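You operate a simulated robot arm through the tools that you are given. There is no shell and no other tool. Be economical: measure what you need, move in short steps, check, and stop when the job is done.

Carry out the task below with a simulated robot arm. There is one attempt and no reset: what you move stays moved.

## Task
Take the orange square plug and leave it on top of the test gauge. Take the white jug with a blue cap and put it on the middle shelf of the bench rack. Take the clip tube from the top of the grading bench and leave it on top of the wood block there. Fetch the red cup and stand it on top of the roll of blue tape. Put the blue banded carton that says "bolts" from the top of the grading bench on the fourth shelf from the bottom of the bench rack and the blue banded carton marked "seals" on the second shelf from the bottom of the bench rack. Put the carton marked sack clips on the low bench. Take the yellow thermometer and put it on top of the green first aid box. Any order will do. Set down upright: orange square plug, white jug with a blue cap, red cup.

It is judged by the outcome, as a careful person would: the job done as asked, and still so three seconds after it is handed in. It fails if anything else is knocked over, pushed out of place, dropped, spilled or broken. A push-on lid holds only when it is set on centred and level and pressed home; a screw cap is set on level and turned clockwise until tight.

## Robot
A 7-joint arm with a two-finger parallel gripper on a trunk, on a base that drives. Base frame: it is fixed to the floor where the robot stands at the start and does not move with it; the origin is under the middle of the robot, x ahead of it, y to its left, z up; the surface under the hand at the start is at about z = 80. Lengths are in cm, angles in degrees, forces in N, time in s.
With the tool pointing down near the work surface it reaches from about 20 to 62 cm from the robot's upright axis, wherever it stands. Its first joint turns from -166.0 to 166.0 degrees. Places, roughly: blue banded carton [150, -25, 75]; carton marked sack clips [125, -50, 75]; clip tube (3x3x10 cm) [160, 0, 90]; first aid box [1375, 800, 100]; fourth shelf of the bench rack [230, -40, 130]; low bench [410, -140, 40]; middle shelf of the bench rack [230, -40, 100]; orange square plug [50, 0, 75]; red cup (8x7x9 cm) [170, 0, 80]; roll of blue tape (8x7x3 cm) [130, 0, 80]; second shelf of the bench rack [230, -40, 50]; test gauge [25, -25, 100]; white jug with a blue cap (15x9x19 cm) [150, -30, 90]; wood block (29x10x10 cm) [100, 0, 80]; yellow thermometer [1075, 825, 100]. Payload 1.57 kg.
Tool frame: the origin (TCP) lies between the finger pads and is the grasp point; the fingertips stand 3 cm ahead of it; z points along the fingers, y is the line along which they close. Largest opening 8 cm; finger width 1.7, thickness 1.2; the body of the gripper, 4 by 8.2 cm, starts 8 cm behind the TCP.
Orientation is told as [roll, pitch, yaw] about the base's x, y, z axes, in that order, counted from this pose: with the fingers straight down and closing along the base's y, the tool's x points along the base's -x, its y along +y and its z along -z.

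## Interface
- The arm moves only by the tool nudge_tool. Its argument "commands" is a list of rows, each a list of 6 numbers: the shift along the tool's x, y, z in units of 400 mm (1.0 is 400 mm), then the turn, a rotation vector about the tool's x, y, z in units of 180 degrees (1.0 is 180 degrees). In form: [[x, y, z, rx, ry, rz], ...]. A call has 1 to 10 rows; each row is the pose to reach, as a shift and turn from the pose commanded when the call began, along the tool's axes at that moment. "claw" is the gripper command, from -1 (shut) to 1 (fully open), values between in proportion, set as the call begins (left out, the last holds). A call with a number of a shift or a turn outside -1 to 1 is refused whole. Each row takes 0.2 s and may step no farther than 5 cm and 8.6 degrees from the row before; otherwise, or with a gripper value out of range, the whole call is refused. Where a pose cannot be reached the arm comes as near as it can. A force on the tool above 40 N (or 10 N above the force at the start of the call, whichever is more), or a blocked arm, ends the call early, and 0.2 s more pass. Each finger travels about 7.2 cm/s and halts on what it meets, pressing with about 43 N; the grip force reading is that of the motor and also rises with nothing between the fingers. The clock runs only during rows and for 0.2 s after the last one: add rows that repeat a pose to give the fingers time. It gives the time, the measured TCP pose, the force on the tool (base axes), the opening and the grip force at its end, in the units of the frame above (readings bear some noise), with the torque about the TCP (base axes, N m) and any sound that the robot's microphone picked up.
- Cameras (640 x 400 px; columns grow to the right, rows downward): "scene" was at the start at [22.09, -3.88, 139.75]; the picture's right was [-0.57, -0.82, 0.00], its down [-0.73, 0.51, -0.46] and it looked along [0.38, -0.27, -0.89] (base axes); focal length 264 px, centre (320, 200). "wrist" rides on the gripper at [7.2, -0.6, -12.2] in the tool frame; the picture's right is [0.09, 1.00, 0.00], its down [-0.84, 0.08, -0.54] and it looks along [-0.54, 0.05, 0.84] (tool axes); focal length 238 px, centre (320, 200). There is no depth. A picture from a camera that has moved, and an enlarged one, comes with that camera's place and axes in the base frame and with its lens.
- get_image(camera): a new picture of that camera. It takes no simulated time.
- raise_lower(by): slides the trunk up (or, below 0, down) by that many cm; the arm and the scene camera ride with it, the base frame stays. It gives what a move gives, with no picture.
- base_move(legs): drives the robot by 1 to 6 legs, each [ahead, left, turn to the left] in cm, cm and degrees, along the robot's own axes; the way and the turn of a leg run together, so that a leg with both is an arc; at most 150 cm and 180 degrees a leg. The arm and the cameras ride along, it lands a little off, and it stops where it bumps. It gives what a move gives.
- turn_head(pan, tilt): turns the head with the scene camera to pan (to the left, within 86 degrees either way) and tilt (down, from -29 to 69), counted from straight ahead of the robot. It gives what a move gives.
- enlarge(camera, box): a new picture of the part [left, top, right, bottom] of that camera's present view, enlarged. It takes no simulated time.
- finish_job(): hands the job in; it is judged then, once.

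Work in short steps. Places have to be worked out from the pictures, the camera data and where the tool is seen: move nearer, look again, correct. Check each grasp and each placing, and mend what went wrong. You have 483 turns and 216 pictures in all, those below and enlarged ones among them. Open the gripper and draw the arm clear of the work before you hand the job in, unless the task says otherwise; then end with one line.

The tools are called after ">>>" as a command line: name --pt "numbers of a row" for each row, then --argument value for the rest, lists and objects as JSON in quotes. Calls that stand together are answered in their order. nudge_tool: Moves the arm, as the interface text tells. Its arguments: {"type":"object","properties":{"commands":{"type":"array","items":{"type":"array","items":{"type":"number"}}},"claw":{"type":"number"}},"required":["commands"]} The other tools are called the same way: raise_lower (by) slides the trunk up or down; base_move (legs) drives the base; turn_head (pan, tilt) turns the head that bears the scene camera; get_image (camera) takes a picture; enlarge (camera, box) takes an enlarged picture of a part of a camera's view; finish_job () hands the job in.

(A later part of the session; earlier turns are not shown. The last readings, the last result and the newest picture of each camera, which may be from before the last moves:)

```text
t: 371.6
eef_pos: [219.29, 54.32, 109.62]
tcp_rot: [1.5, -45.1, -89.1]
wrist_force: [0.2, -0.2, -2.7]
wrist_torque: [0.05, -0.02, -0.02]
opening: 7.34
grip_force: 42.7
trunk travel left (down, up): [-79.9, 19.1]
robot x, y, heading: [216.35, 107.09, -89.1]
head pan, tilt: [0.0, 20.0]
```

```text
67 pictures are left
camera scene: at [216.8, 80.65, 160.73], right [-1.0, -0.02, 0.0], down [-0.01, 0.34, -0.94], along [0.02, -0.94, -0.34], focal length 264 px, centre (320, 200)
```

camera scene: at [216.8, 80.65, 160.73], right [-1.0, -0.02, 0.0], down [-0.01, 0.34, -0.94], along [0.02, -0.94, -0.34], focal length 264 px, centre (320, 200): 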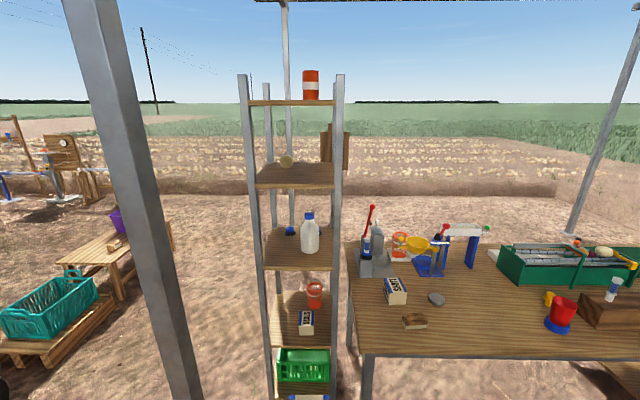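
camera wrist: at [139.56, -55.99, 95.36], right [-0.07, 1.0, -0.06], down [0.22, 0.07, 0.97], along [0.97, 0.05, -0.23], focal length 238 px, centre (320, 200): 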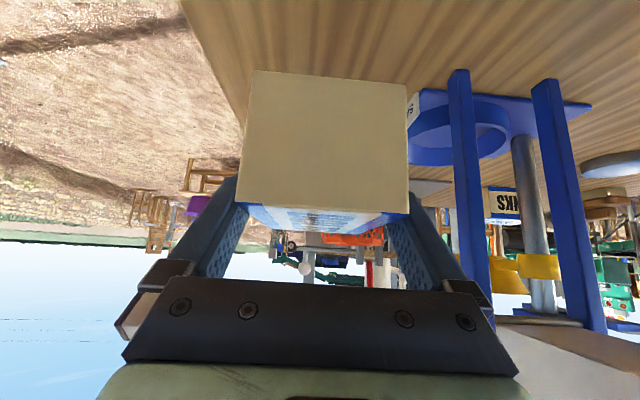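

Raising the trunk and arm to the fourth shelf's height and centring in x.

>>> raise_lower --by 18.5

>>> nudge_tool --pt "-0.05 0.04 -0.05 0 0 0" --pt "-0.1 0.08 -0.1 0 0 0" --pt "-0.15 0.12 -0.15 0 0 0" --pt "-0.2 0.16 -0.2 0 0 0" --pt "-0.2485 0.2 -0.2485 0 0 0"

>>> base_move --legs '[[0, -1.5, -0.9], [58, 0, 0]]'

>>> get_image --camera "wrist"

>>> get_image --camera "scene"

```text
t: 373.6
eef_pos: [219.35, 54.35, 128.09]
tcp_rot: [1.5, -44.9, -89.1]
wrist_force: [-0.6, -0.2, -3.3]
wrist_torque: [0.0, -0.02, 0.02]
opening: 7.35
grip_force: 43.5
trunk travel left (down, up): [-98.4, 0.6]
robot x, y, heading: [216.56, 107.1, -88.9]
head pan, tilt: [0.0, 20.0]
```

```text
t: 374.8
eef_pos: [227.09, 54.75, 142.22]
tcp_rot: [1.5, -44.9, -89.2]
wrist_force: [1.0, -0.6, -3.2]
wrist_torque: [0.05, 0.01, -0.03]
opening: 7.41
grip_force: 43.2
trunk travel left (down, up): [-98.4, 0.6]
robot x, y, heading: [216.7, 107.3, -88.7]
head pan, tilt: [0.0, 20.0]
```

```text
t: 378.4
eef_pos: [224.93, -2.96, 142.36]
tcp_rot: [1.4, -44.9, -90.1]
wrist_force: [0.1, 1.3, -2.6]
wrist_torque: [0.06, -0.01, 0.0]
opening: 7.41
grip_force: 42.7
trunk travel left (down, up): [-98.4, 0.6]
robot x, y, heading: [215.15, 49.65, -89.9]
head pan, tilt: [0.0, 20.0]
```

```text
66 pictures are left
camera wrist: at [224.12, 10.62, 145.86], right [1.0, 0.08, -0.05], down [0.06, -0.21, 0.98], along [0.07, -0.97, -0.21], focal length 238 px, centre (320, 200)
```

wrist: 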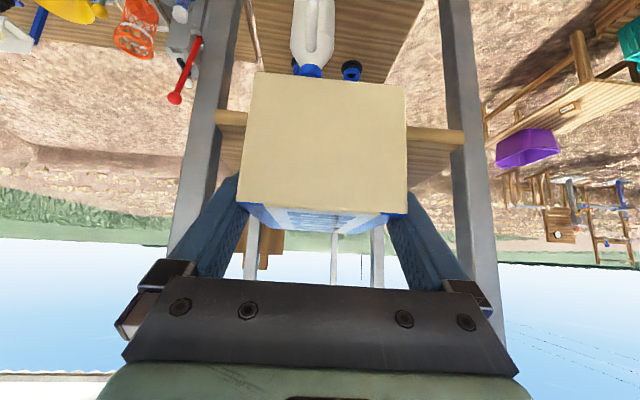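

```text
65 pictures are left
camera scene: at [215.22, 23.15, 179.25], right [-1.0, -0.01, 0.0], down [0.0, 0.34, -0.94], along [0.01, -0.94, -0.34], focal length 264 px, centre (320, 200)
```

scene: 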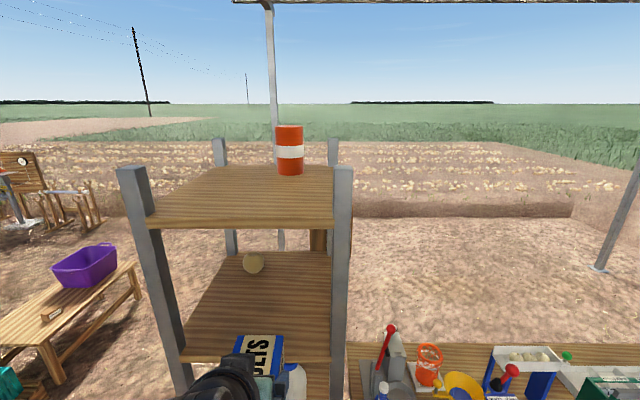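

Shelf 4 at z≈131; the shelf above has its underside near 159. I lower to leave ~2.5 cm beneath the carton, then drive in with checks.

>>> nudge_tool --pt "0.034 0 0.034 0 0 0" --pt "0.0675 0 0.0675 0 0 0"

>>> base_move --legs '[[10, 0, 0]]'

>>> turn_head --pan 0 --tilt 40

>>> get_image --camera "scene"

>>> get_image --camera "wrist"

```text
t: 379.0
eef_pos: [225.15, -3.01, 138.36]
tcp_rot: [1.6, -44.9, -89.9]
wrist_force: [0.5, -0.6, -3.2]
wrist_torque: [0.01, 0.02, -0.01]
opening: 7.36
grip_force: 42.1
trunk travel left (down, up): [-98.4, 0.6]
robot x, y, heading: [215.18, 49.65, -89.8]
head pan, tilt: [0.0, 20.0]
```

```text
t: 380.2
eef_pos: [225.16, -12.74, 138.42]
tcp_rot: [1.5, -45.0, -89.8]
wrist_force: [0.0, -0.2, -2.8]
wrist_torque: [0.04, -0.01, 0.01]
opening: 7.39
grip_force: 43.0
trunk travel left (down, up): [-98.4, 0.6]
robot x, y, heading: [215.06, 39.63, -89.6]
head pan, tilt: [0.0, 20.0]
```

```text
t: 381.0
eef_pos: [225.09, -12.88, 138.32]
tcp_rot: [1.5, -44.9, -89.9]
wrist_force: [0.0, -0.9, -1.7]
wrist_torque: [0.07, -0.02, -0.01]
opening: 7.39
grip_force: 42.9
trunk travel left (down, up): [-98.4, 0.6]
robot x, y, heading: [214.89, 39.53, -90.2]
head pan, tilt: [0.0, 40.0]
```

```text
64 pictures are left
camera scene: at [215.28, 13.97, 176.09], right [-1.0, -0.01, 0.0], down [0.0, 0.64, -0.77], along [0.0, -0.77, -0.64], focal length 264 px, centre (320, 200)
```

scene: 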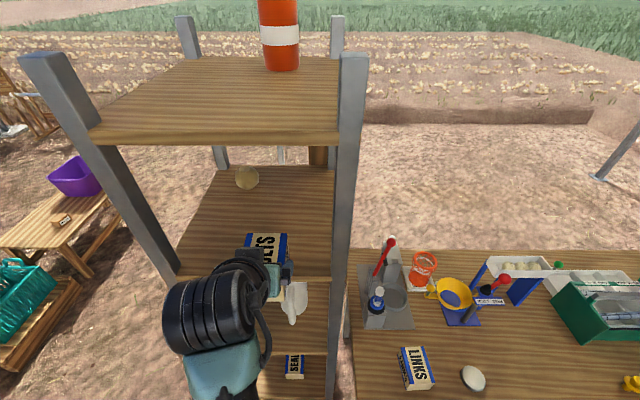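

```text
63 pictures are left
camera wrist: at [224.31, 0.75, 141.99], right [1.0, 0.09, -0.05], down [0.06, -0.21, 0.98], along [0.07, -0.97, -0.21], focal length 238 px, centre (320, 200)
```

wrist: 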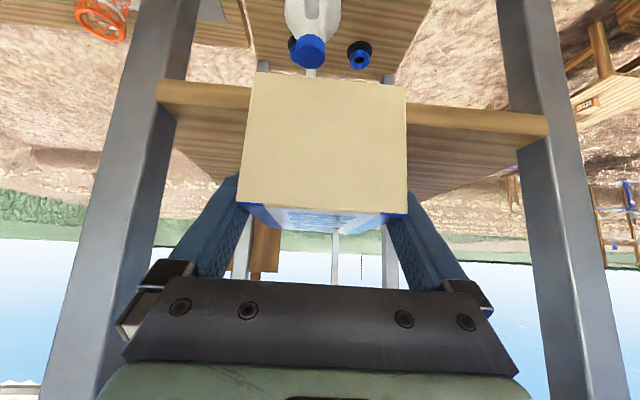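

Clear. Driving in the last 9.5 cm, then lowering.

>>> base_move --legs '[[9.5, 0, 0]]'

>>> nudge_tool --pt "-0.0175 0 0.0175 0 0 0" --pt "0.0095 0 0.0445 0 0 0"

>>> nudge_tool --pt "0.006 0 0.006 0 0 0"

```text
t: 382.1
eef_pos: [225.27, -22.22, 138.49]
tcp_rot: [1.5, -44.9, -89.9]
wrist_force: [-0.6, -0.7, -2.7]
wrist_torque: [0.03, 0.0, -0.02]
opening: 7.37
grip_force: 42.8
trunk travel left (down, up): [-98.4, 0.6]
robot x, y, heading: [215.28, 30.57, -89.7]
head pan, tilt: [0.0, 40.0]
```

```text
t: 382.7
eef_pos: [225.31, -23.22, 136.82]
tcp_rot: [1.4, -44.8, -89.9]
wrist_force: [-0.1, 0.1, -2.5]
wrist_torque: [0.04, 0.02, -0.01]
opening: 7.38
grip_force: 42.8
trunk travel left (down, up): [-98.4, 0.6]
robot x, y, heading: [215.46, 30.66, -89.4]
head pan, tilt: [0.0, 40.0]
```

```text
t: 383.1
eef_pos: [225.39, -23.25, 136.76]
tcp_rot: [1.6, -45.2, -89.9]
wrist_force: [-0.4, -0.4, 5.8]
wrist_torque: [0.3, 0.34, 0.03]
opening: 7.36
grip_force: 42.8
trunk travel left (down, up): [-98.4, 0.6]
robot x, y, heading: [214.84, 30.23, -90.1]
head pan, tilt: [0.0, 40.0]
```

Contact. One more slight press to settle it, then ease, release and withdraw.

>>> nudge_tool --pt "0.005 0 0.005 0 0 0" --pt "0.002 0 0.002 0 0 0"

>>> nudge_tool --pt "0 0 0 0 0 0" --pt "0 0 0 0 0 0" --claw 1

>>> nudge_tool --pt "0 0 -0.05 0 0 0" --pt "-0.0 0 -0.1 0 0 0"

>>> get_image --camera "wrist"

```text
t: 383.7
eef_pos: [225.36, -23.29, 136.67]
tcp_rot: [1.6, -45.4, -89.9]
wrist_force: [0.7, -5.4, 20.4]
wrist_torque: [0.64, 0.85, 0.15]
opening: 7.37
grip_force: 42.5
trunk travel left (down, up): [-98.4, 0.6]
robot x, y, heading: [215.21, 30.77, -89.9]
head pan, tilt: [0.0, 40.0]
```

```text
t: 384.3
eef_pos: [225.17, -23.12, 136.31]
tcp_rot: [1.5, -44.8, -89.9]
wrist_force: [-0.6, -1.2, 0.2]
wrist_torque: [0.02, 0.0, -0.01]
opening: 8.0
grip_force: 0.2
trunk travel left (down, up): [-98.4, 0.6]
robot x, y, heading: [215.19, 30.17, -89.5]
head pan, tilt: [0.0, 40.0]
```

```text
t: 384.9
eef_pos: [225.26, -20.3, 139.26]
tcp_rot: [1.5, -44.9, -89.8]
wrist_force: [-0.6, 0.1, 0.1]
wrist_torque: [-0.02, 0.01, 0.02]
opening: 7.99
grip_force: 0.0
trunk travel left (down, up): [-98.4, 0.6]
robot x, y, heading: [215.52, 30.4, -89.3]
head pan, tilt: [0.0, 40.0]
```

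```text
62 pictures are left
camera wrist: at [224.37, -6.64, 142.86], right [1.0, 0.09, -0.05], down [0.06, -0.21, 0.98], along [0.08, -0.97, -0.21], focal length 238 px, centre (320, 200)
```

wrist: 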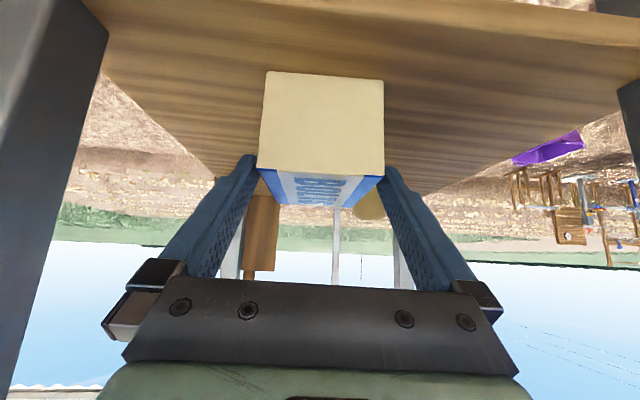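

Bolts carton sits on the fourth shelf. I back out, then turn toward the thermometer's area (about 41° heading) and look at the way.

>>> base_move --legs '[[-45, 0, 0], [-45, 0, 0], [0, 0, 131]]'

>>> turn_head --pan 0 --tilt 15

>>> get_image --camera "scene"

```text
t: 395.4
eef_pos: [245.9, 161.91, 139.34]
tcp_rot: [1.5, -44.9, 41.9]
wrist_force: [-0.7, -0.2, 0.7]
wrist_torque: [-0.04, 0.0, 0.0]
opening: 7.99
grip_force: 0.0
trunk travel left (down, up): [-98.4, 0.6]
robot x, y, heading: [214.77, 120.85, 42.3]
head pan, tilt: [0.0, 40.0]
```

```text
t: 396.3
eef_pos: [246.0, 161.82, 139.28]
tcp_rot: [1.5, -44.9, 42.0]
wrist_force: [0.0, -0.3, 0.1]
wrist_torque: [0.03, 0.0, 0.03]
opening: 7.99
grip_force: 0.1
trunk travel left (down, up): [-98.4, 0.6]
robot x, y, heading: [214.53, 120.71, 42.3]
head pan, tilt: [0.0, 15.0]
```

```text
61 pictures are left
camera scene: at [234.18, 138.1, 180.05], right [0.67, -0.74, 0.0], down [-0.19, -0.17, -0.97], along [0.72, 0.65, -0.26], focal length 264 px, centre (320, 200)
```

scene: 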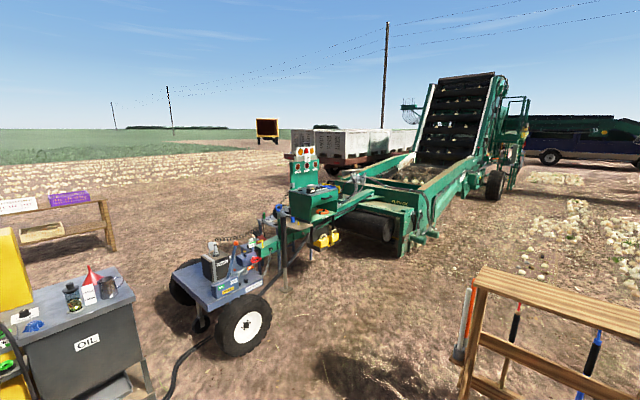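

The green harvester lies between; I check the left (west) route around the power pack.

>>> turn_head --pan 60 --tilt 15

>>> get_image --camera "scene"

```text
t: 397.6
eef_pos: [245.91, 161.91, 139.22]
tcp_rot: [1.5, -44.8, 41.9]
wrist_force: [-0.1, -0.2, -0.3]
wrist_torque: [0.05, -0.01, -0.02]
opening: 8.0
grip_force: 0.1
trunk travel left (down, up): [-98.4, 0.6]
robot x, y, heading: [214.92, 120.36, 42.0]
head pan, tilt: [60.0, 15.0]
```

```text
60 pictures are left
camera scene: at [225.3, 140.98, 180.05], right [0.98, 0.21, 0.0], down [0.05, -0.25, -0.97], along [-0.2, 0.94, -0.26], focal length 264 px, centre (320, 200)
```

scene: 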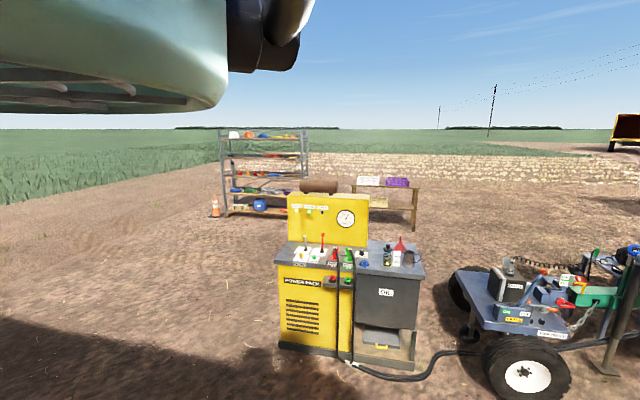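

The corridor west of the yellow power pack (x 152–259, y 314–370) and north of it at y≈460 looks free. Driving that way.

>>> raise_lower --by -18

>>> base_move --legs '[[0, 0, 48], [0, 135, 0], [150, 0, 0], [150, 0, 0], [38, 0, 0], [0, 0, -90]]'

>>> turn_head --pan 10 --tilt 15

>>> get_image --camera "scene"

```text
t: 399.6
eef_pos: [245.94, 161.85, 121.2]
tcp_rot: [1.5, -44.9, 41.8]
wrist_force: [0.0, 1.1, -0.5]
wrist_torque: [0.0, 0.01, 0.0]
opening: 7.99
grip_force: 0.1
trunk travel left (down, up): [-80.4, 18.6]
robot x, y, heading: [214.88, 120.48, 42.1]
head pan, tilt: [60.0, 15.0]
```

```text
t: 428.5
eef_pos: [122.99, 470.77, 121.25]
tcp_rot: [1.5, -44.8, 1.9]
wrist_force: [0.1, 0.1, -0.9]
wrist_torque: [0.01, 0.01, 0.02]
opening: 8.0
grip_force: 0.1
trunk travel left (down, up): [-80.4, 18.6]
robot x, y, heading: [72.38, 459.35, 2.1]
head pan, tilt: [60.0, 15.0]
```

```text
t: 429.6
eef_pos: [122.93, 470.87, 121.34]
tcp_rot: [1.5, -44.9, 2.1]
wrist_force: [0.3, 1.0, 0.3]
wrist_torque: [-0.04, 0.01, 0.01]
opening: 8.0
grip_force: 0.1
trunk travel left (down, up): [-80.4, 18.6]
robot x, y, heading: [72.99, 459.28, 2.1]
head pan, tilt: [10.0, 15.0]
```

```text
59 pictures are left
camera scene: at [98.6, 461.66, 162.06], right [0.21, -0.98, 0.0], down [-0.25, -0.05, -0.97], along [0.94, 0.2, -0.26], focal length 264 px, centre (320, 200)
```

scene: 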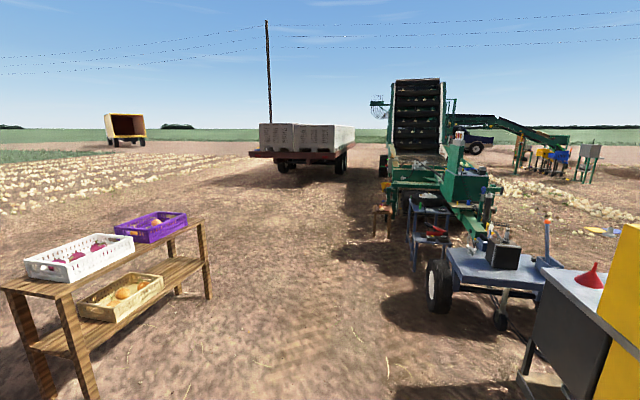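

The way ahead is free; the trailer with white boxes near (1075,825) is where the thermometer should be. Driving on.

>>> base_move --legs '[[150, 10, 0], [150, 15, 0], [150, 30, 0], [150, 30, 0]]'

>>> get_image --camera "scene"

```text
refused: leg 1 is longer than a leg can be; nothing moved
```

```text
58 pictures are left
camera scene: at [98.6, 461.66, 162.06], right [0.21, -0.98, 0.0], down [-0.25, -0.05, -0.97], along [0.94, 0.2, -0.26], focal length 264 px, centre (320, 200)
```

scene: 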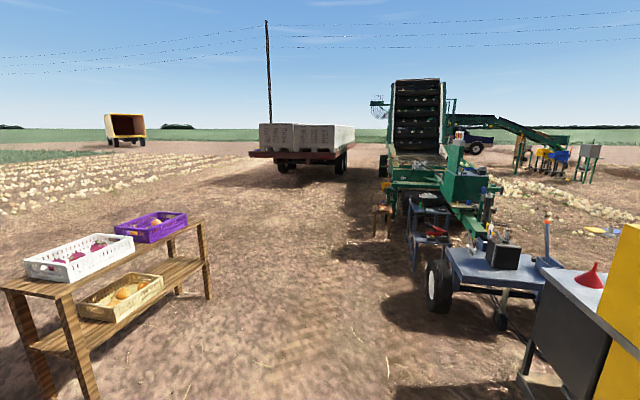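

Leg length counts diagonally; resending.

>>> base_move --legs '[[145, 8, 0], [145, 12, 0], [145, 30, 0], [145, 30, 0]]'

>>> turn_head --pan 25 --tilt 12

>>> get_image --camera "scene"

```text
t: 457.7
eef_pos: [701.03, 576.31, 121.29]
tcp_rot: [1.5, -44.9, 3.0]
wrist_force: [-0.1, -0.5, 0.2]
wrist_torque: [-0.01, 0.01, 0.0]
opening: 8.01
grip_force: 0.1
trunk travel left (down, up): [-80.4, 18.6]
robot x, y, heading: [651.0, 563.87, 3.4]
head pan, tilt: [10.0, 15.0]
```

```text
t: 458.4
eef_pos: [700.98, 576.33, 121.32]
tcp_rot: [1.5, -44.9, 3.1]
wrist_force: [-1.0, -0.1, -0.6]
wrist_torque: [0.0, -0.01, 0.0]
opening: 7.98
grip_force: 0.0
trunk travel left (down, up): [-80.4, 18.6]
robot x, y, heading: [651.34, 564.06, 3.1]
head pan, tilt: [25.0, 12.0]
```

```text
57 pictures are left
camera scene: at [675.99, 568.91, 162.54], right [0.47, -0.88, 0.0], down [-0.18, -0.1, -0.98], along [0.86, 0.46, -0.21], focal length 264 px, centre (320, 200)
```

scene: 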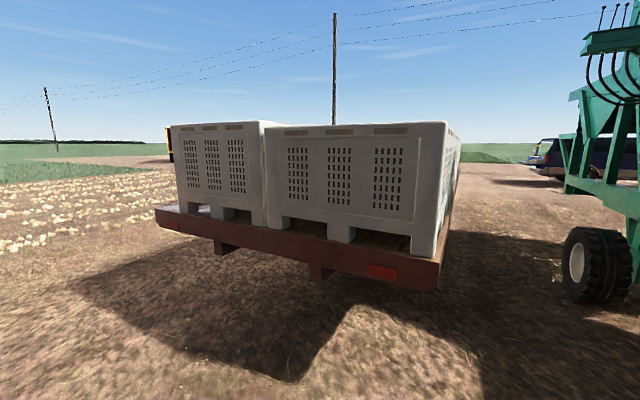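

The trailer's rear is at x≈800, y 573–813, deck z≈100; the targets lie along its left edge. I go around to its left side.

>>> base_move --legs '[[0, 145, -3], [0, 145, 0], [0, 50, 0], [145, 0, 0], [110, 0, 0]]'

>>> turn_head --pan -25 --tilt 20

>>> get_image --camera "scene"

```text
t: 487.0
eef_pos: [952.0, 913.91, 121.42]
tcp_rot: [1.6, -45.0, 0.5]
wrist_force: [0.0, 0.4, 0.2]
wrist_torque: [0.0, 0.01, -0.03]
opening: 7.99
grip_force: 0.0
trunk travel left (down, up): [-80.4, 18.6]
robot x, y, heading: [901.23, 903.43, 0.4]
head pan, tilt: [25.0, 12.0]
```

```text
t: 488.2
eef_pos: [952.14, 914.01, 121.26]
tcp_rot: [1.4, -44.9, 0.4]
wrist_force: [-0.4, 0.4, 0.1]
wrist_torque: [0.03, -0.03, 0.01]
opening: 7.99
grip_force: 0.1
trunk travel left (down, up): [-80.4, 18.6]
robot x, y, heading: [901.59, 903.81, 0.8]
head pan, tilt: [-25.0, 20.0]
```

```text
56 pictures are left
camera scene: at [926.78, 899.81, 161.24], right [-0.41, -0.91, 0.0], down [-0.31, 0.14, -0.94], along [0.86, -0.39, -0.34], focal length 264 px, centre (320, 200)
```

scene: 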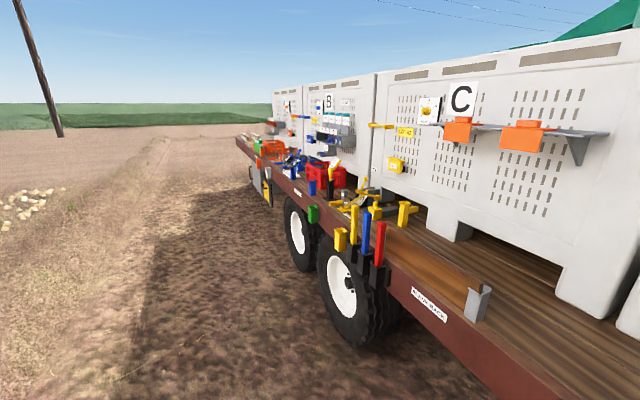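

Many tools hang on the deck edge. Enlarging to find the yellow thermometer and the first-aid box.

>>> enlarge --camera "scene" --box '[310, 100, 510, 270]'

>>> enlarge --camera "scene" --box '[230, 90, 370, 220]'

```text
2.35 times, centred on (410, 185) of scene
camera zoom: at [926.78, 899.81, 161.24], right [-0.41, -0.91, 0.0], down [-0.31, 0.14, -0.94], along [0.86, -0.39, -0.34], focal length 621 px, centre (108, 235)
```

zoom: 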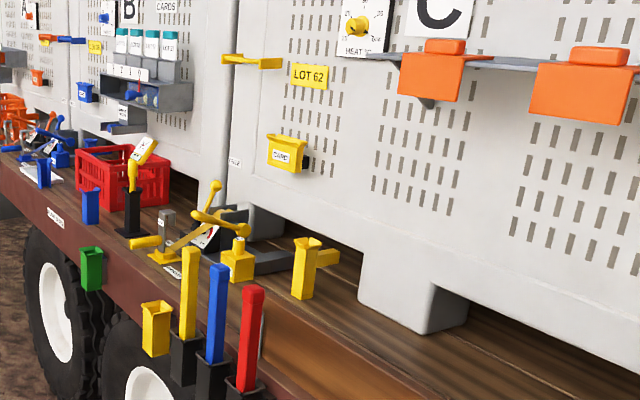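

```text
3.08 times, centred on (300, 155) of scene
camera zoom: at [926.78, 899.81, 161.24], right [-0.41, -0.91, 0.0], down [-0.31, 0.14, -0.94], along [0.86, -0.39, -0.34], focal length 812 px, centre (382, 338)
```

zoom: 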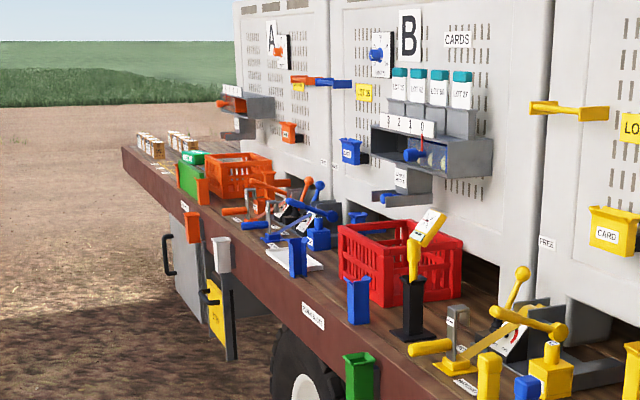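

The yellow digital thermometer stands in a black holder at ≈(1075,825), and the green box at ≈(1375,812). I drive up to the thermometer and face it.

>>> base_move --legs '[[140, 0, 0], [33, 0, 0], [0, 0, -90.5]]'

>>> turn_head --pan 0 --tilt 40

>>> get_image --camera "scene"

>>> get_image --camera "wrist"

```text
t: 500.8
eef_pos: [1083.92, 855.1, 121.28]
tcp_rot: [1.5, -44.9, -90.4]
wrist_force: [-0.6, -0.8, 0.1]
wrist_torque: [0.01, -0.01, -0.02]
opening: 8.0
grip_force: 0.0
trunk travel left (down, up): [-80.4, 18.6]
robot x, y, heading: [1074.28, 905.64, -90.0]
head pan, tilt: [-25.0, 20.0]
```

```text
t: 501.7
eef_pos: [1083.97, 855.05, 121.2]
tcp_rot: [1.6, -44.9, -90.4]
wrist_force: [-0.1, 0.2, 0.4]
wrist_torque: [-0.02, 0.0, 0.01]
opening: 7.99
grip_force: 0.0
trunk travel left (down, up): [-80.4, 18.6]
robot x, y, heading: [1074.48, 906.0, -90.1]
head pan, tilt: [0.0, 40.0]
```

```text
53 pictures are left
camera scene: at [1074.21, 880.21, 158.11], right [-1.0, 0.0, 0.0], down [0.0, 0.64, -0.77], along [0.0, -0.77, -0.64], focal length 264 px, centre (320, 200)
```

scene: 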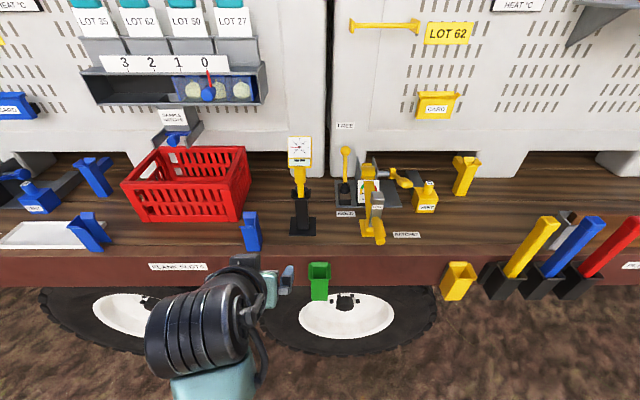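

```text
52 pictures are left
camera wrist: at [1083.14, 868.78, 124.85], right [1.0, 0.08, -0.05], down [0.06, -0.21, 0.98], along [0.07, -0.97, -0.21], focal length 238 px, centre (320, 200)
```

wrist: 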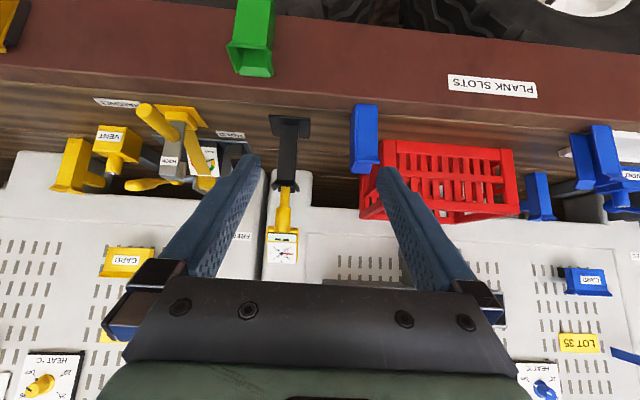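

The thermometer (yellow stem, white dial head) stands in its black holder. Enlarging both views for its geometry.

>>> enlarge --camera "scene" --box '[260, 120, 350, 250]'

>>> enlarge --camera "wrist" --box '[240, 100, 340, 280]'

```text
3.08 times, centred on (305, 185) of scene
camera zoom: at [1074.21, 880.21, 158.11], right [-1.0, 0.0, 0.0], down [0.0, 0.64, -0.77], along [0.0, -0.77, -0.64], focal length 812 px, centre (366, 246)
```

zoom: 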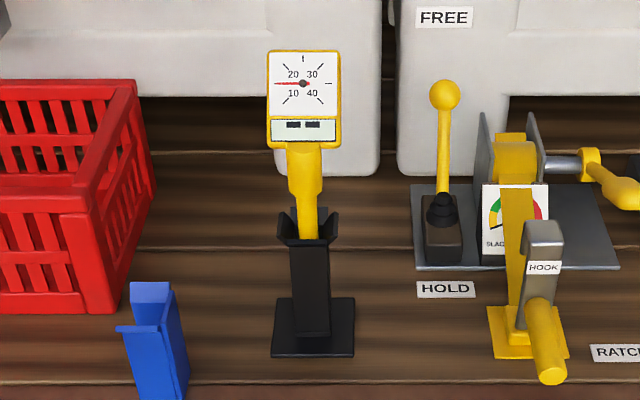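

```text
2.22 times, centred on (290, 190) of wrist
camera zoom: at [1083.14, 868.78, 124.85], right [1.0, 0.08, -0.05], down [0.06, -0.21, 0.98], along [0.07, -0.97, -0.21], focal length 530 px, centre (387, 222)
```

zoom: 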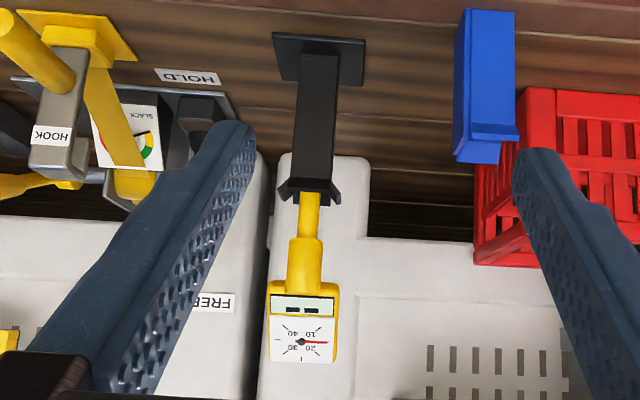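

Holder base at (1079.5,823.3,100); dial head centre at (1079.4,820,124); grip zone of the stem ≈ z 117–119. Before choosing the grasp I look toward the first-aid box.

>>> turn_head --pan 74 --tilt 12

>>> enlarge --camera "scene" --box '[280, 150, 420, 250]'

```text
t: 503.2
eef_pos: [1083.9, 855.13, 121.29]
tcp_rot: [1.5, -45.0, -90.4]
wrist_force: [-0.5, -0.6, -0.5]
wrist_torque: [0.02, -0.01, -0.01]
opening: 8.01
grip_force: 0.0
trunk travel left (down, up): [-80.4, 18.6]
robot x, y, heading: [1074.47, 906.25, -90.0]
head pan, tilt: [74.0, 12.0]
```

```text
4.00 times, centred on (350, 200) of scene
camera zoom: at [1083.2, 886.11, 162.54], right [-0.28, -0.96, 0.0], down [-0.2, 0.06, -0.98], along [0.94, -0.27, -0.21], focal length 1055 px, centre (200, 200)
```

zoom: 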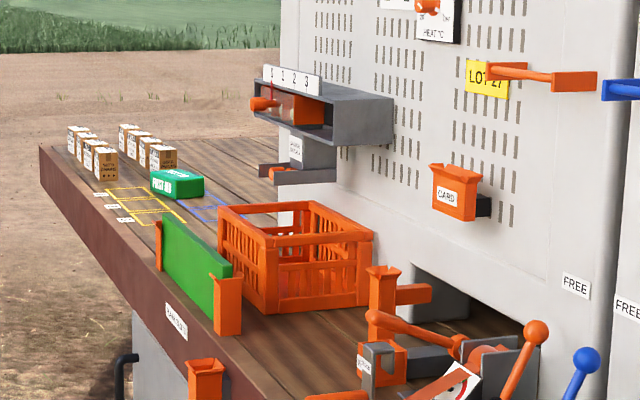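

The first-aid box lies flat (≈15 cm wide, 6 cm high) at ≈(1355,814). I pitch the hand to nearly horizontal and line up with the thermometer's stem (1079.4, 823, 119).

>>> nudge_tool --pt "0.007 -0.022 0.007 0 -0.0444 0" --pt "0.014 -0.045 0.014 0 -0.0889 0" --pt "0.021 -0.067 0.021 0 -0.1333 0" --pt "0.028 -0.09 0.028 0 -0.1778 0" --pt "0.035 -0.1125 0.035 0 -0.2222 0"

>>> base_move --legs '[[18, 0, 0]]'

>>> turn_head --pan 0 --tilt 45

>>> get_image --camera "scene"

>>> get_image --camera "wrist"

```text
t: 504.4
eef_pos: [1079.42, 855.03, 119.23]
tcp_rot: [12.1, -84.8, -101.3]
wrist_force: [0.3, -0.2, 0.1]
wrist_torque: [-0.03, 0.0, -0.01]
opening: 7.98
grip_force: 0.0
trunk travel left (down, up): [-80.4, 18.6]
robot x, y, heading: [1074.48, 906.14, -90.3]
head pan, tilt: [74.0, 12.0]
```

```text
t: 505.9
eef_pos: [1079.35, 837.19, 119.25]
tcp_rot: [12.1, -84.8, -101.4]
wrist_force: [-0.5, -0.3, 0.0]
wrist_torque: [0.0, -0.01, 0.01]
opening: 8.0
grip_force: 0.2
trunk travel left (down, up): [-80.4, 18.6]
robot x, y, heading: [1074.56, 888.21, -90.3]
head pan, tilt: [74.0, 12.0]
```

```text
t: 507.3
eef_pos: [1079.49, 837.26, 119.18]
tcp_rot: [12.1, -84.8, -101.5]
wrist_force: [0.6, -0.7, 0.1]
wrist_torque: [0.02, -0.03, 0.0]
opening: 7.99
grip_force: 0.0
trunk travel left (down, up): [-80.4, 18.6]
robot x, y, heading: [1074.28, 888.04, -90.5]
head pan, tilt: [0.0, 45.0]
```

```text
48 pictures are left
camera scene: at [1074.15, 862.83, 157.38], right [-1.0, 0.0, 0.0], down [0.0, 0.71, -0.71], along [0.0, -0.71, -0.71], focal length 264 px, centre (320, 200)
```

scene: 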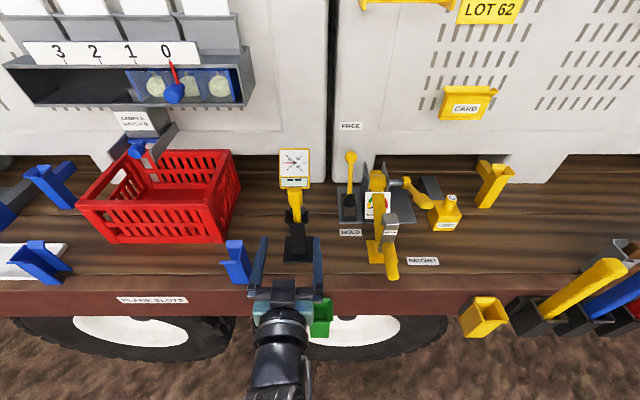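

```text
47 pictures are left
camera wrist: at [1078.81, 850.03, 113.15], right [1.0, 0.02, -0.07], down [0.06, 0.47, 0.88], along [0.05, -0.88, 0.46], focal length 238 px, centre (320, 200)
```

wrist: 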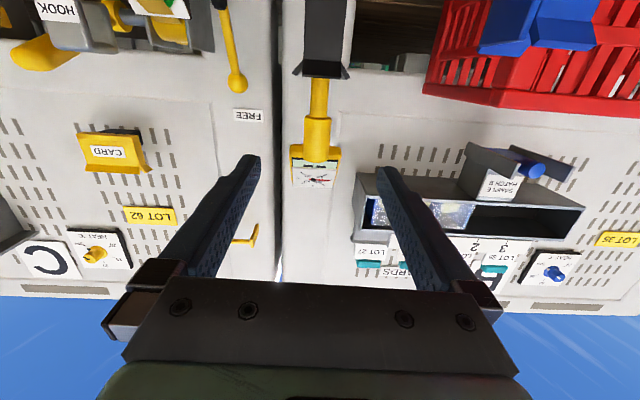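

Aligned with the stem. Advancing 14 cm around it.

>>> nudge_tool --pt "-0.01 0 0.12 0 0 0" --pt "-0.02 0 0.24 0 0 0" --pt "-0.03 0 0.31 0 0 0"

>>> enlarge --camera "wrist" --box '[200, 30, 440, 290]'

>>> enlarge --camera "scene" --box '[240, 130, 350, 300]'

```text
t: 508.1
eef_pos: [1079.66, 824.71, 119.11]
tcp_rot: [11.9, -84.8, -101.0]
wrist_force: [-0.4, -0.3, -0.1]
wrist_torque: [0.01, -0.02, 0.03]
opening: 8.01
grip_force: 0.1
trunk travel left (down, up): [-80.4, 18.6]
robot x, y, heading: [1074.11, 888.34, -90.3]
head pan, tilt: [0.0, 45.0]
```

```text
1.54 times, centred on (320, 160) of wrist
camera zoom: at [1078.98, 837.53, 113.15], right [1.0, 0.02, -0.07], down [0.06, 0.47, 0.88], along [0.05, -0.88, 0.46], focal length 367 px, centre (320, 262)
```

zoom: 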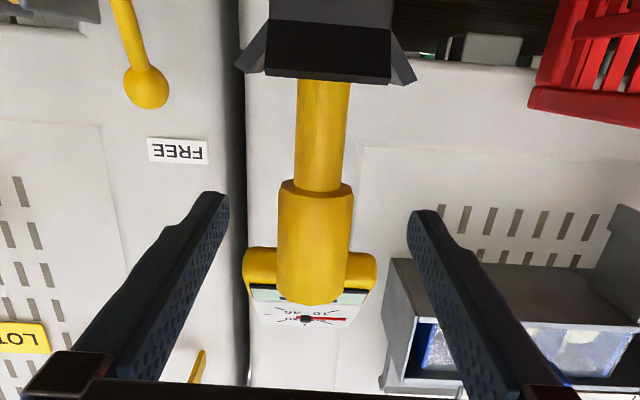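

```text
2.35 times, centred on (295, 215) of scene
camera zoom: at [1074.15, 862.79, 157.36], right [-1.0, 0.0, 0.0], down [0.0, 0.71, -0.71], along [0.0, -0.71, -0.71], focal length 621 px, centre (379, 165)
```

zoom: 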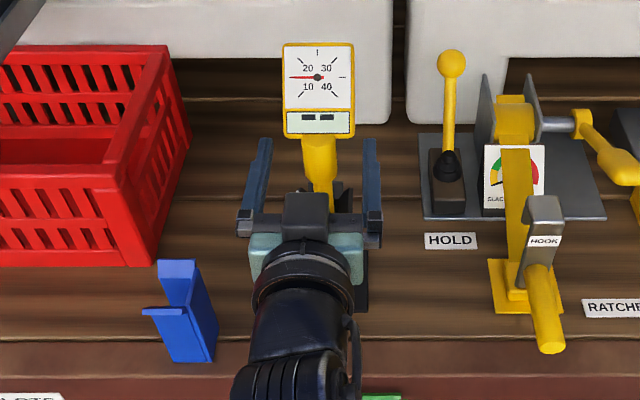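

Fingers straddle the stem below the head. Advancing 1.7 cm more and closing.

>>> nudge_tool --pt "-0.004 -0.003 0.042 0 0 0"

>>> nudge_tool --pt "0 0 0 0 0 0" --pt "0 0 0 0 0 0" --pt "0 0 0 0 0 0" --pt "0 0 0 0 0 0" --pt "0 0 0 0 0 0" --claw -1

>>> raise_lower --by 4

>>> enlarge --camera "scene" --box '[240, 130, 350, 300]'

```text
t: 508.5
eef_pos: [1079.5, 823.1, 119.22]
tcp_rot: [12.2, -84.8, -101.5]
wrist_force: [1.0, -0.3, 0.0]
wrist_torque: [-0.02, 0.03, 0.03]
opening: 8.01
grip_force: 0.0
trunk travel left (down, up): [-80.4, 18.6]
robot x, y, heading: [1074.58, 888.5, -90.3]
head pan, tilt: [0.0, 45.0]
```

```text
t: 509.7
eef_pos: [1079.45, 823.22, 119.31]
tcp_rot: [11.9, -84.8, -101.1]
wrist_force: [-2.6, 0.5, 0.2]
wrist_torque: [-0.02, 0.35, 0.0]
opening: 2.87
grip_force: 38.4
trunk travel left (down, up): [-80.4, 18.6]
robot x, y, heading: [1074.23, 888.07, -90.3]
head pan, tilt: [0.0, 45.0]
```

```text
t: 510.6
eef_pos: [1079.36, 823.24, 123.37]
tcp_rot: [12.0, -84.9, -101.4]
wrist_force: [-3.0, 0.3, 0.3]
wrist_torque: [0.1, 0.51, 0.04]
opening: 2.86
grip_force: 38.0
trunk travel left (down, up): [-84.4, 14.6]
robot x, y, heading: [1074.3, 888.25, -90.1]
head pan, tilt: [0.0, 45.0]
```

```text
2.35 times, centred on (295, 215) of scene
camera zoom: at [1074.1, 862.84, 161.38], right [-1.0, 0.0, 0.0], down [0.0, 0.71, -0.71], along [0.0, -0.71, -0.71], focal length 621 px, centre (379, 165)
```

zoom: 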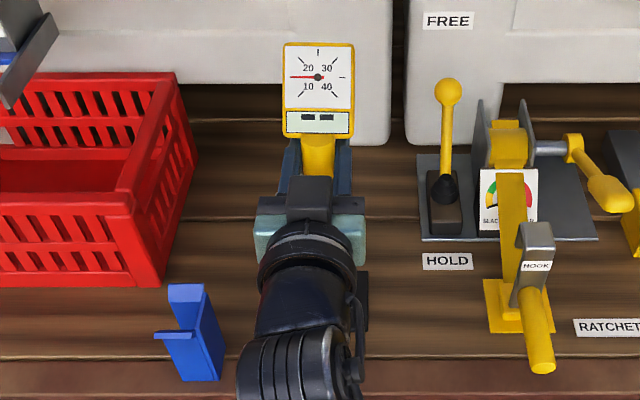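

The thermometer rises with the hand. Raising further to clear the holder.

>>> raise_lower --by 14

>>> get_image --camera "scene"

>>> get_image --camera "wrist"

```text
t: 512.2
eef_pos: [1079.47, 823.22, 137.29]
tcp_rot: [12.1, -84.8, -101.4]
wrist_force: [0.2, 0.6, -0.6]
wrist_torque: [-0.05, -0.17, 0.04]
opening: 2.82
grip_force: 38.2
trunk travel left (down, up): [-98.4, 0.6]
robot x, y, heading: [1074.26, 888.15, -90.0]
head pan, tilt: [0.0, 45.0]
```

```text
43 pictures are left
camera scene: at [1074.15, 862.81, 175.37], right [-1.0, 0.0, 0.0], down [0.0, 0.71, -0.71], along [0.0, -0.71, -0.71], focal length 264 px, centre (320, 200)
```

scene: 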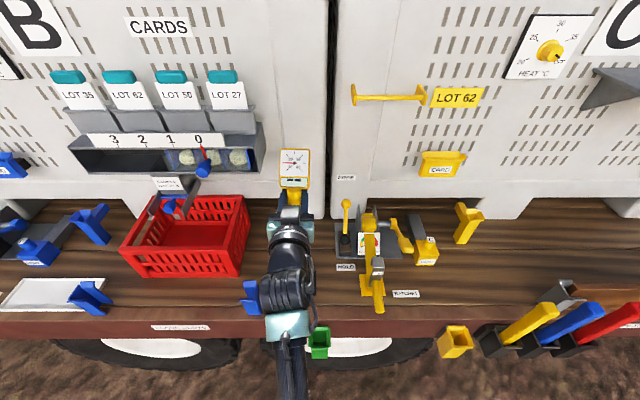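

```text
42 pictures are left
camera wrist: at [1078.87, 835.9, 131.2], right [1.0, 0.02, -0.07], down [0.06, 0.47, 0.88], along [0.05, -0.88, 0.46], focal length 238 px, centre (320, 200)
```

wrist: 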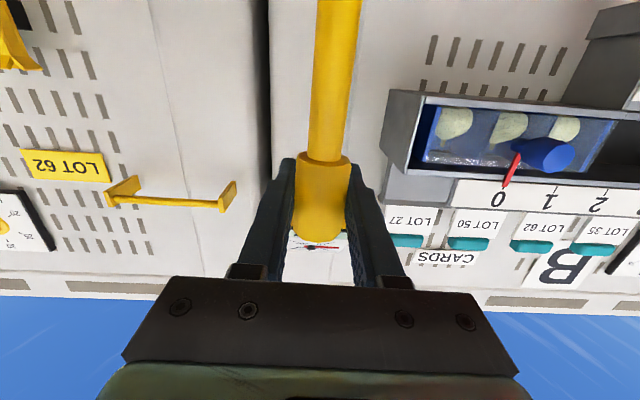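

Raised 18 cm, which clears the 12 cm holder. Backing away and viewing the whole thermometer.

>>> base_move --legs '[[-40, 0, 0]]'

>>> enlarge --camera "scene" --box '[220, 100, 420, 340]'

```text
t: 514.7
eef_pos: [1079.6, 863.18, 137.23]
tcp_rot: [12.1, -84.7, -101.4]
wrist_force: [0.9, 0.2, -0.4]
wrist_torque: [0.02, -0.2, 0.02]
opening: 2.83
grip_force: 38.8
trunk travel left (down, up): [-98.4, 0.6]
robot x, y, heading: [1074.43, 927.89, -90.3]
head pan, tilt: [0.0, 45.0]
```

```text
1.67 times, centred on (320, 220) of scene
camera zoom: at [1074.29, 902.72, 175.35], right [-1.0, 0.0, 0.0], down [0.0, 0.71, -0.71], along [0.0, -0.71, -0.71], focal length 440 px, centre (320, 167)
```

zoom: 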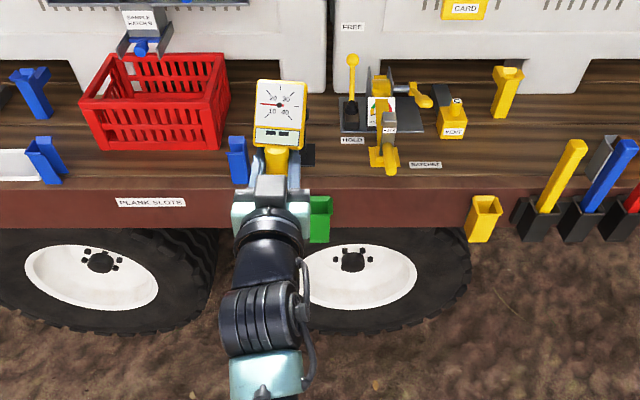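

Thermometer held. Driving along the trailer to the first-aid box.

>>> base_move --legs '[[0, 140, 0], [0, 132, 0]]'

>>> turn_head --pan 8 --tilt 42

>>> get_image --camera "scene"

```text
t: 528.0
eef_pos: [1350.25, 857.76, 137.19]
tcp_rot: [12.3, -84.8, -102.8]
wrist_force: [-0.5, -0.3, -1.2]
wrist_torque: [0.0, -0.01, 0.0]
opening: 2.79
grip_force: 38.5
trunk travel left (down, up): [-98.4, 0.6]
robot x, y, heading: [1346.56, 922.79, -91.6]
head pan, tilt: [0.0, 45.0]
```

```text
t: 528.6
eef_pos: [1350.26, 857.69, 137.24]
tcp_rot: [11.9, -84.7, -102.5]
wrist_force: [-0.4, -0.2, -1.7]
wrist_torque: [-0.04, 0.0, -0.02]
opening: 2.82
grip_force: 38.5
trunk travel left (down, up): [-98.4, 0.6]
robot x, y, heading: [1346.89, 922.94, -91.4]
head pan, tilt: [8.0, 42.0]
```

```text
40 pictures are left
camera scene: at [1347.06, 897.3, 175.8], right [-0.99, -0.11, 0.0], down [-0.08, 0.67, -0.74], along [0.08, -0.74, -0.67], focal length 264 px, centre (320, 200)
```

scene: 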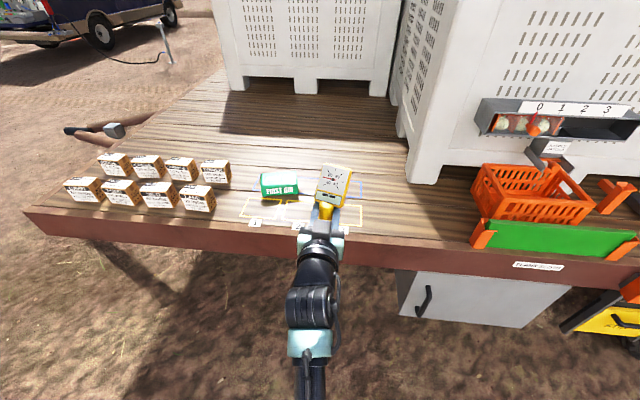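

The box is just left of the hand. Enlarging for its place, size and orientation.

>>> enlarge --camera "scene" --box '[230, 140, 390, 260]'

```text
3.33 times, centred on (310, 200) of scene
camera zoom: at [1347.06, 897.3, 175.8], right [-0.99, -0.11, 0.0], down [-0.08, 0.67, -0.74], along [0.08, -0.74, -0.67], focal length 879 px, centre (353, 200)
```

zoom: 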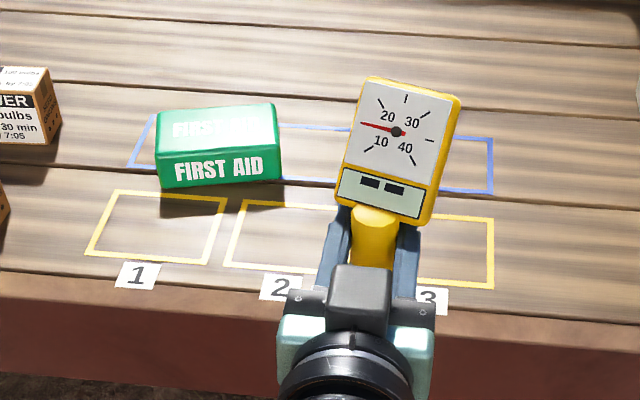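

First-aid box: centre ≈(1374.8,807.6), 15.5×9.7×5.3 cm, long axis at 12.5°, top z≈105.5. I check how the thermometer sits in the fingers.

>>> get_image --camera "wrist"

```text
38 pictures are left
camera wrist: at [1350.02, 870.47, 131.19], right [1.0, 0.0, -0.07], down [0.07, 0.46, 0.88], along [0.03, -0.89, 0.46], focal length 238 px, centre (320, 200)
```

wrist: 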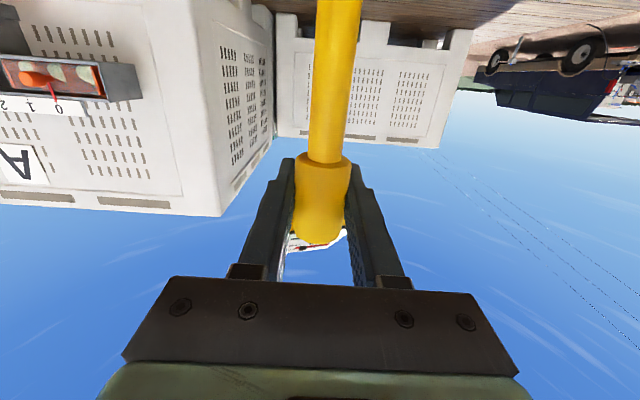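

The thermometer is held firmly. Over clear ground, I rotate it to lie nearly flat (head toward -x, rod dipping ~15°), in two halves.

>>> nudge_tool --pt "0 0 0 0.02815 0.02867 0.02527" --pt "0 0 0 0.0563 0.05733 0.05053" --pt "0 0 0 0.08445 0.086 0.0758" --pt "0 0 0 0.1126 0.11467 0.10107" --pt "0 0 0 0.14075 0.14333 0.12633" --pt "0 0 0 0.1689 0.172 0.1516"

```text
t: 530.0
eef_pos: [1350.38, 857.68, 137.23]
tcp_rot: [20.3, -45.3, -144.0]
wrist_force: [0.3, 0.3, -0.9]
wrist_torque: [-0.01, 0.08, -0.03]
opening: 2.81
grip_force: 37.7
trunk travel left (down, up): [-98.4, 0.6]
robot x, y, heading: [1346.89, 922.77, -91.5]
head pan, tilt: [8.0, 42.0]
```

Second half of the rotation, drawing the hand 12 cm closer for reach.

>>> nudge_tool --pt "0.0207 -0.0307 -0.0336 0.02815 0.02867 0.02527" --pt "0.0413 -0.0613 -0.0673 0.0563 0.05733 0.05053" --pt "0.062 -0.092 -0.1009 0.08445 0.086 0.0758" --pt "0.0827 -0.1227 -0.1345 0.1126 0.11467 0.10107" --pt "0.1033 -0.1533 -0.1682 0.14075 0.14333 0.12633" --pt "0.124 -0.184 -0.2018 0.1689 0.172 0.1516"

>>> get_image --camera "wrist"

>>> get_image --camera "scene"

```text
t: 531.4
eef_pos: [1350.4, 869.8, 137.24]
tcp_rot: [0.0, -10.0, -167.5]
wrist_force: [-0.6, 0.3, 0.0]
wrist_torque: [-0.02, 0.08, 0.0]
opening: 2.79
grip_force: 38.8
trunk travel left (down, up): [-98.4, 0.6]
robot x, y, heading: [1346.57, 922.82, -91.5]
head pan, tilt: [8.0, 42.0]
```

```text
37 pictures are left
camera wrist: at [1359.36, 872.36, 148.05], right [0.3, -0.95, -0.02], down [-0.7, -0.23, 0.68], along [-0.65, -0.2, -0.73], focal length 238 px, centre (320, 200)
```

wrist: 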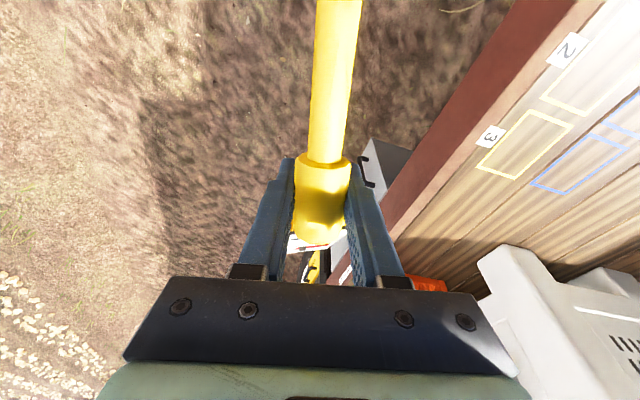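

```text
36 pictures are left
camera scene: at [1347.04, 897.32, 175.8], right [-0.99, -0.11, 0.0], down [-0.08, 0.66, -0.74], along [0.08, -0.74, -0.67], focal length 264 px, centre (320, 200)
```

scene: 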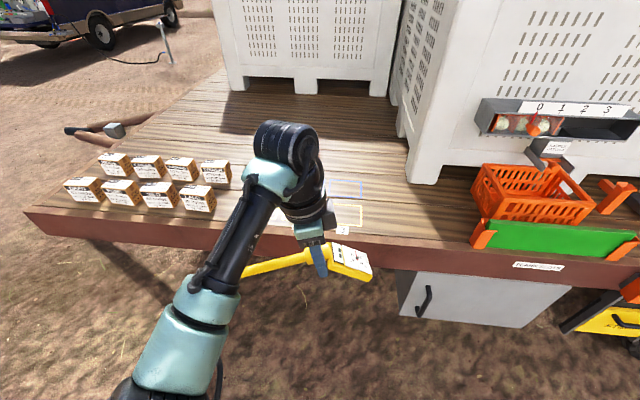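

The thermometer is nearly horizontal now. Enlarging to see its profile and length.

>>> enlarge --camera "scene" --box '[220, 200, 400, 310]'

```text
3.56 times, centred on (310, 255) of scene
camera zoom: at [1347.04, 897.32, 175.8], right [-0.99, -0.11, 0.0], down [-0.08, 0.66, -0.74], along [0.08, -0.74, -0.67], focal length 938 px, centre (356, 4)
```

zoom: 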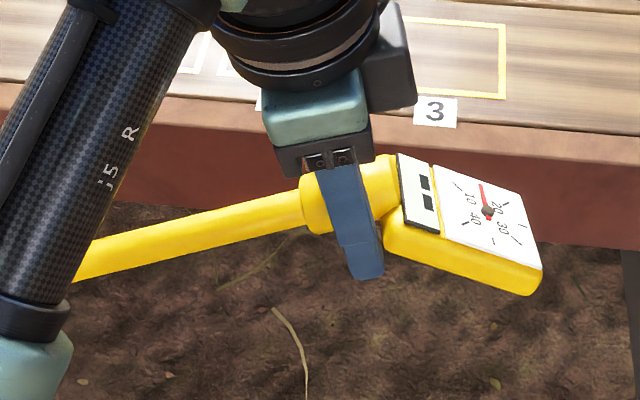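

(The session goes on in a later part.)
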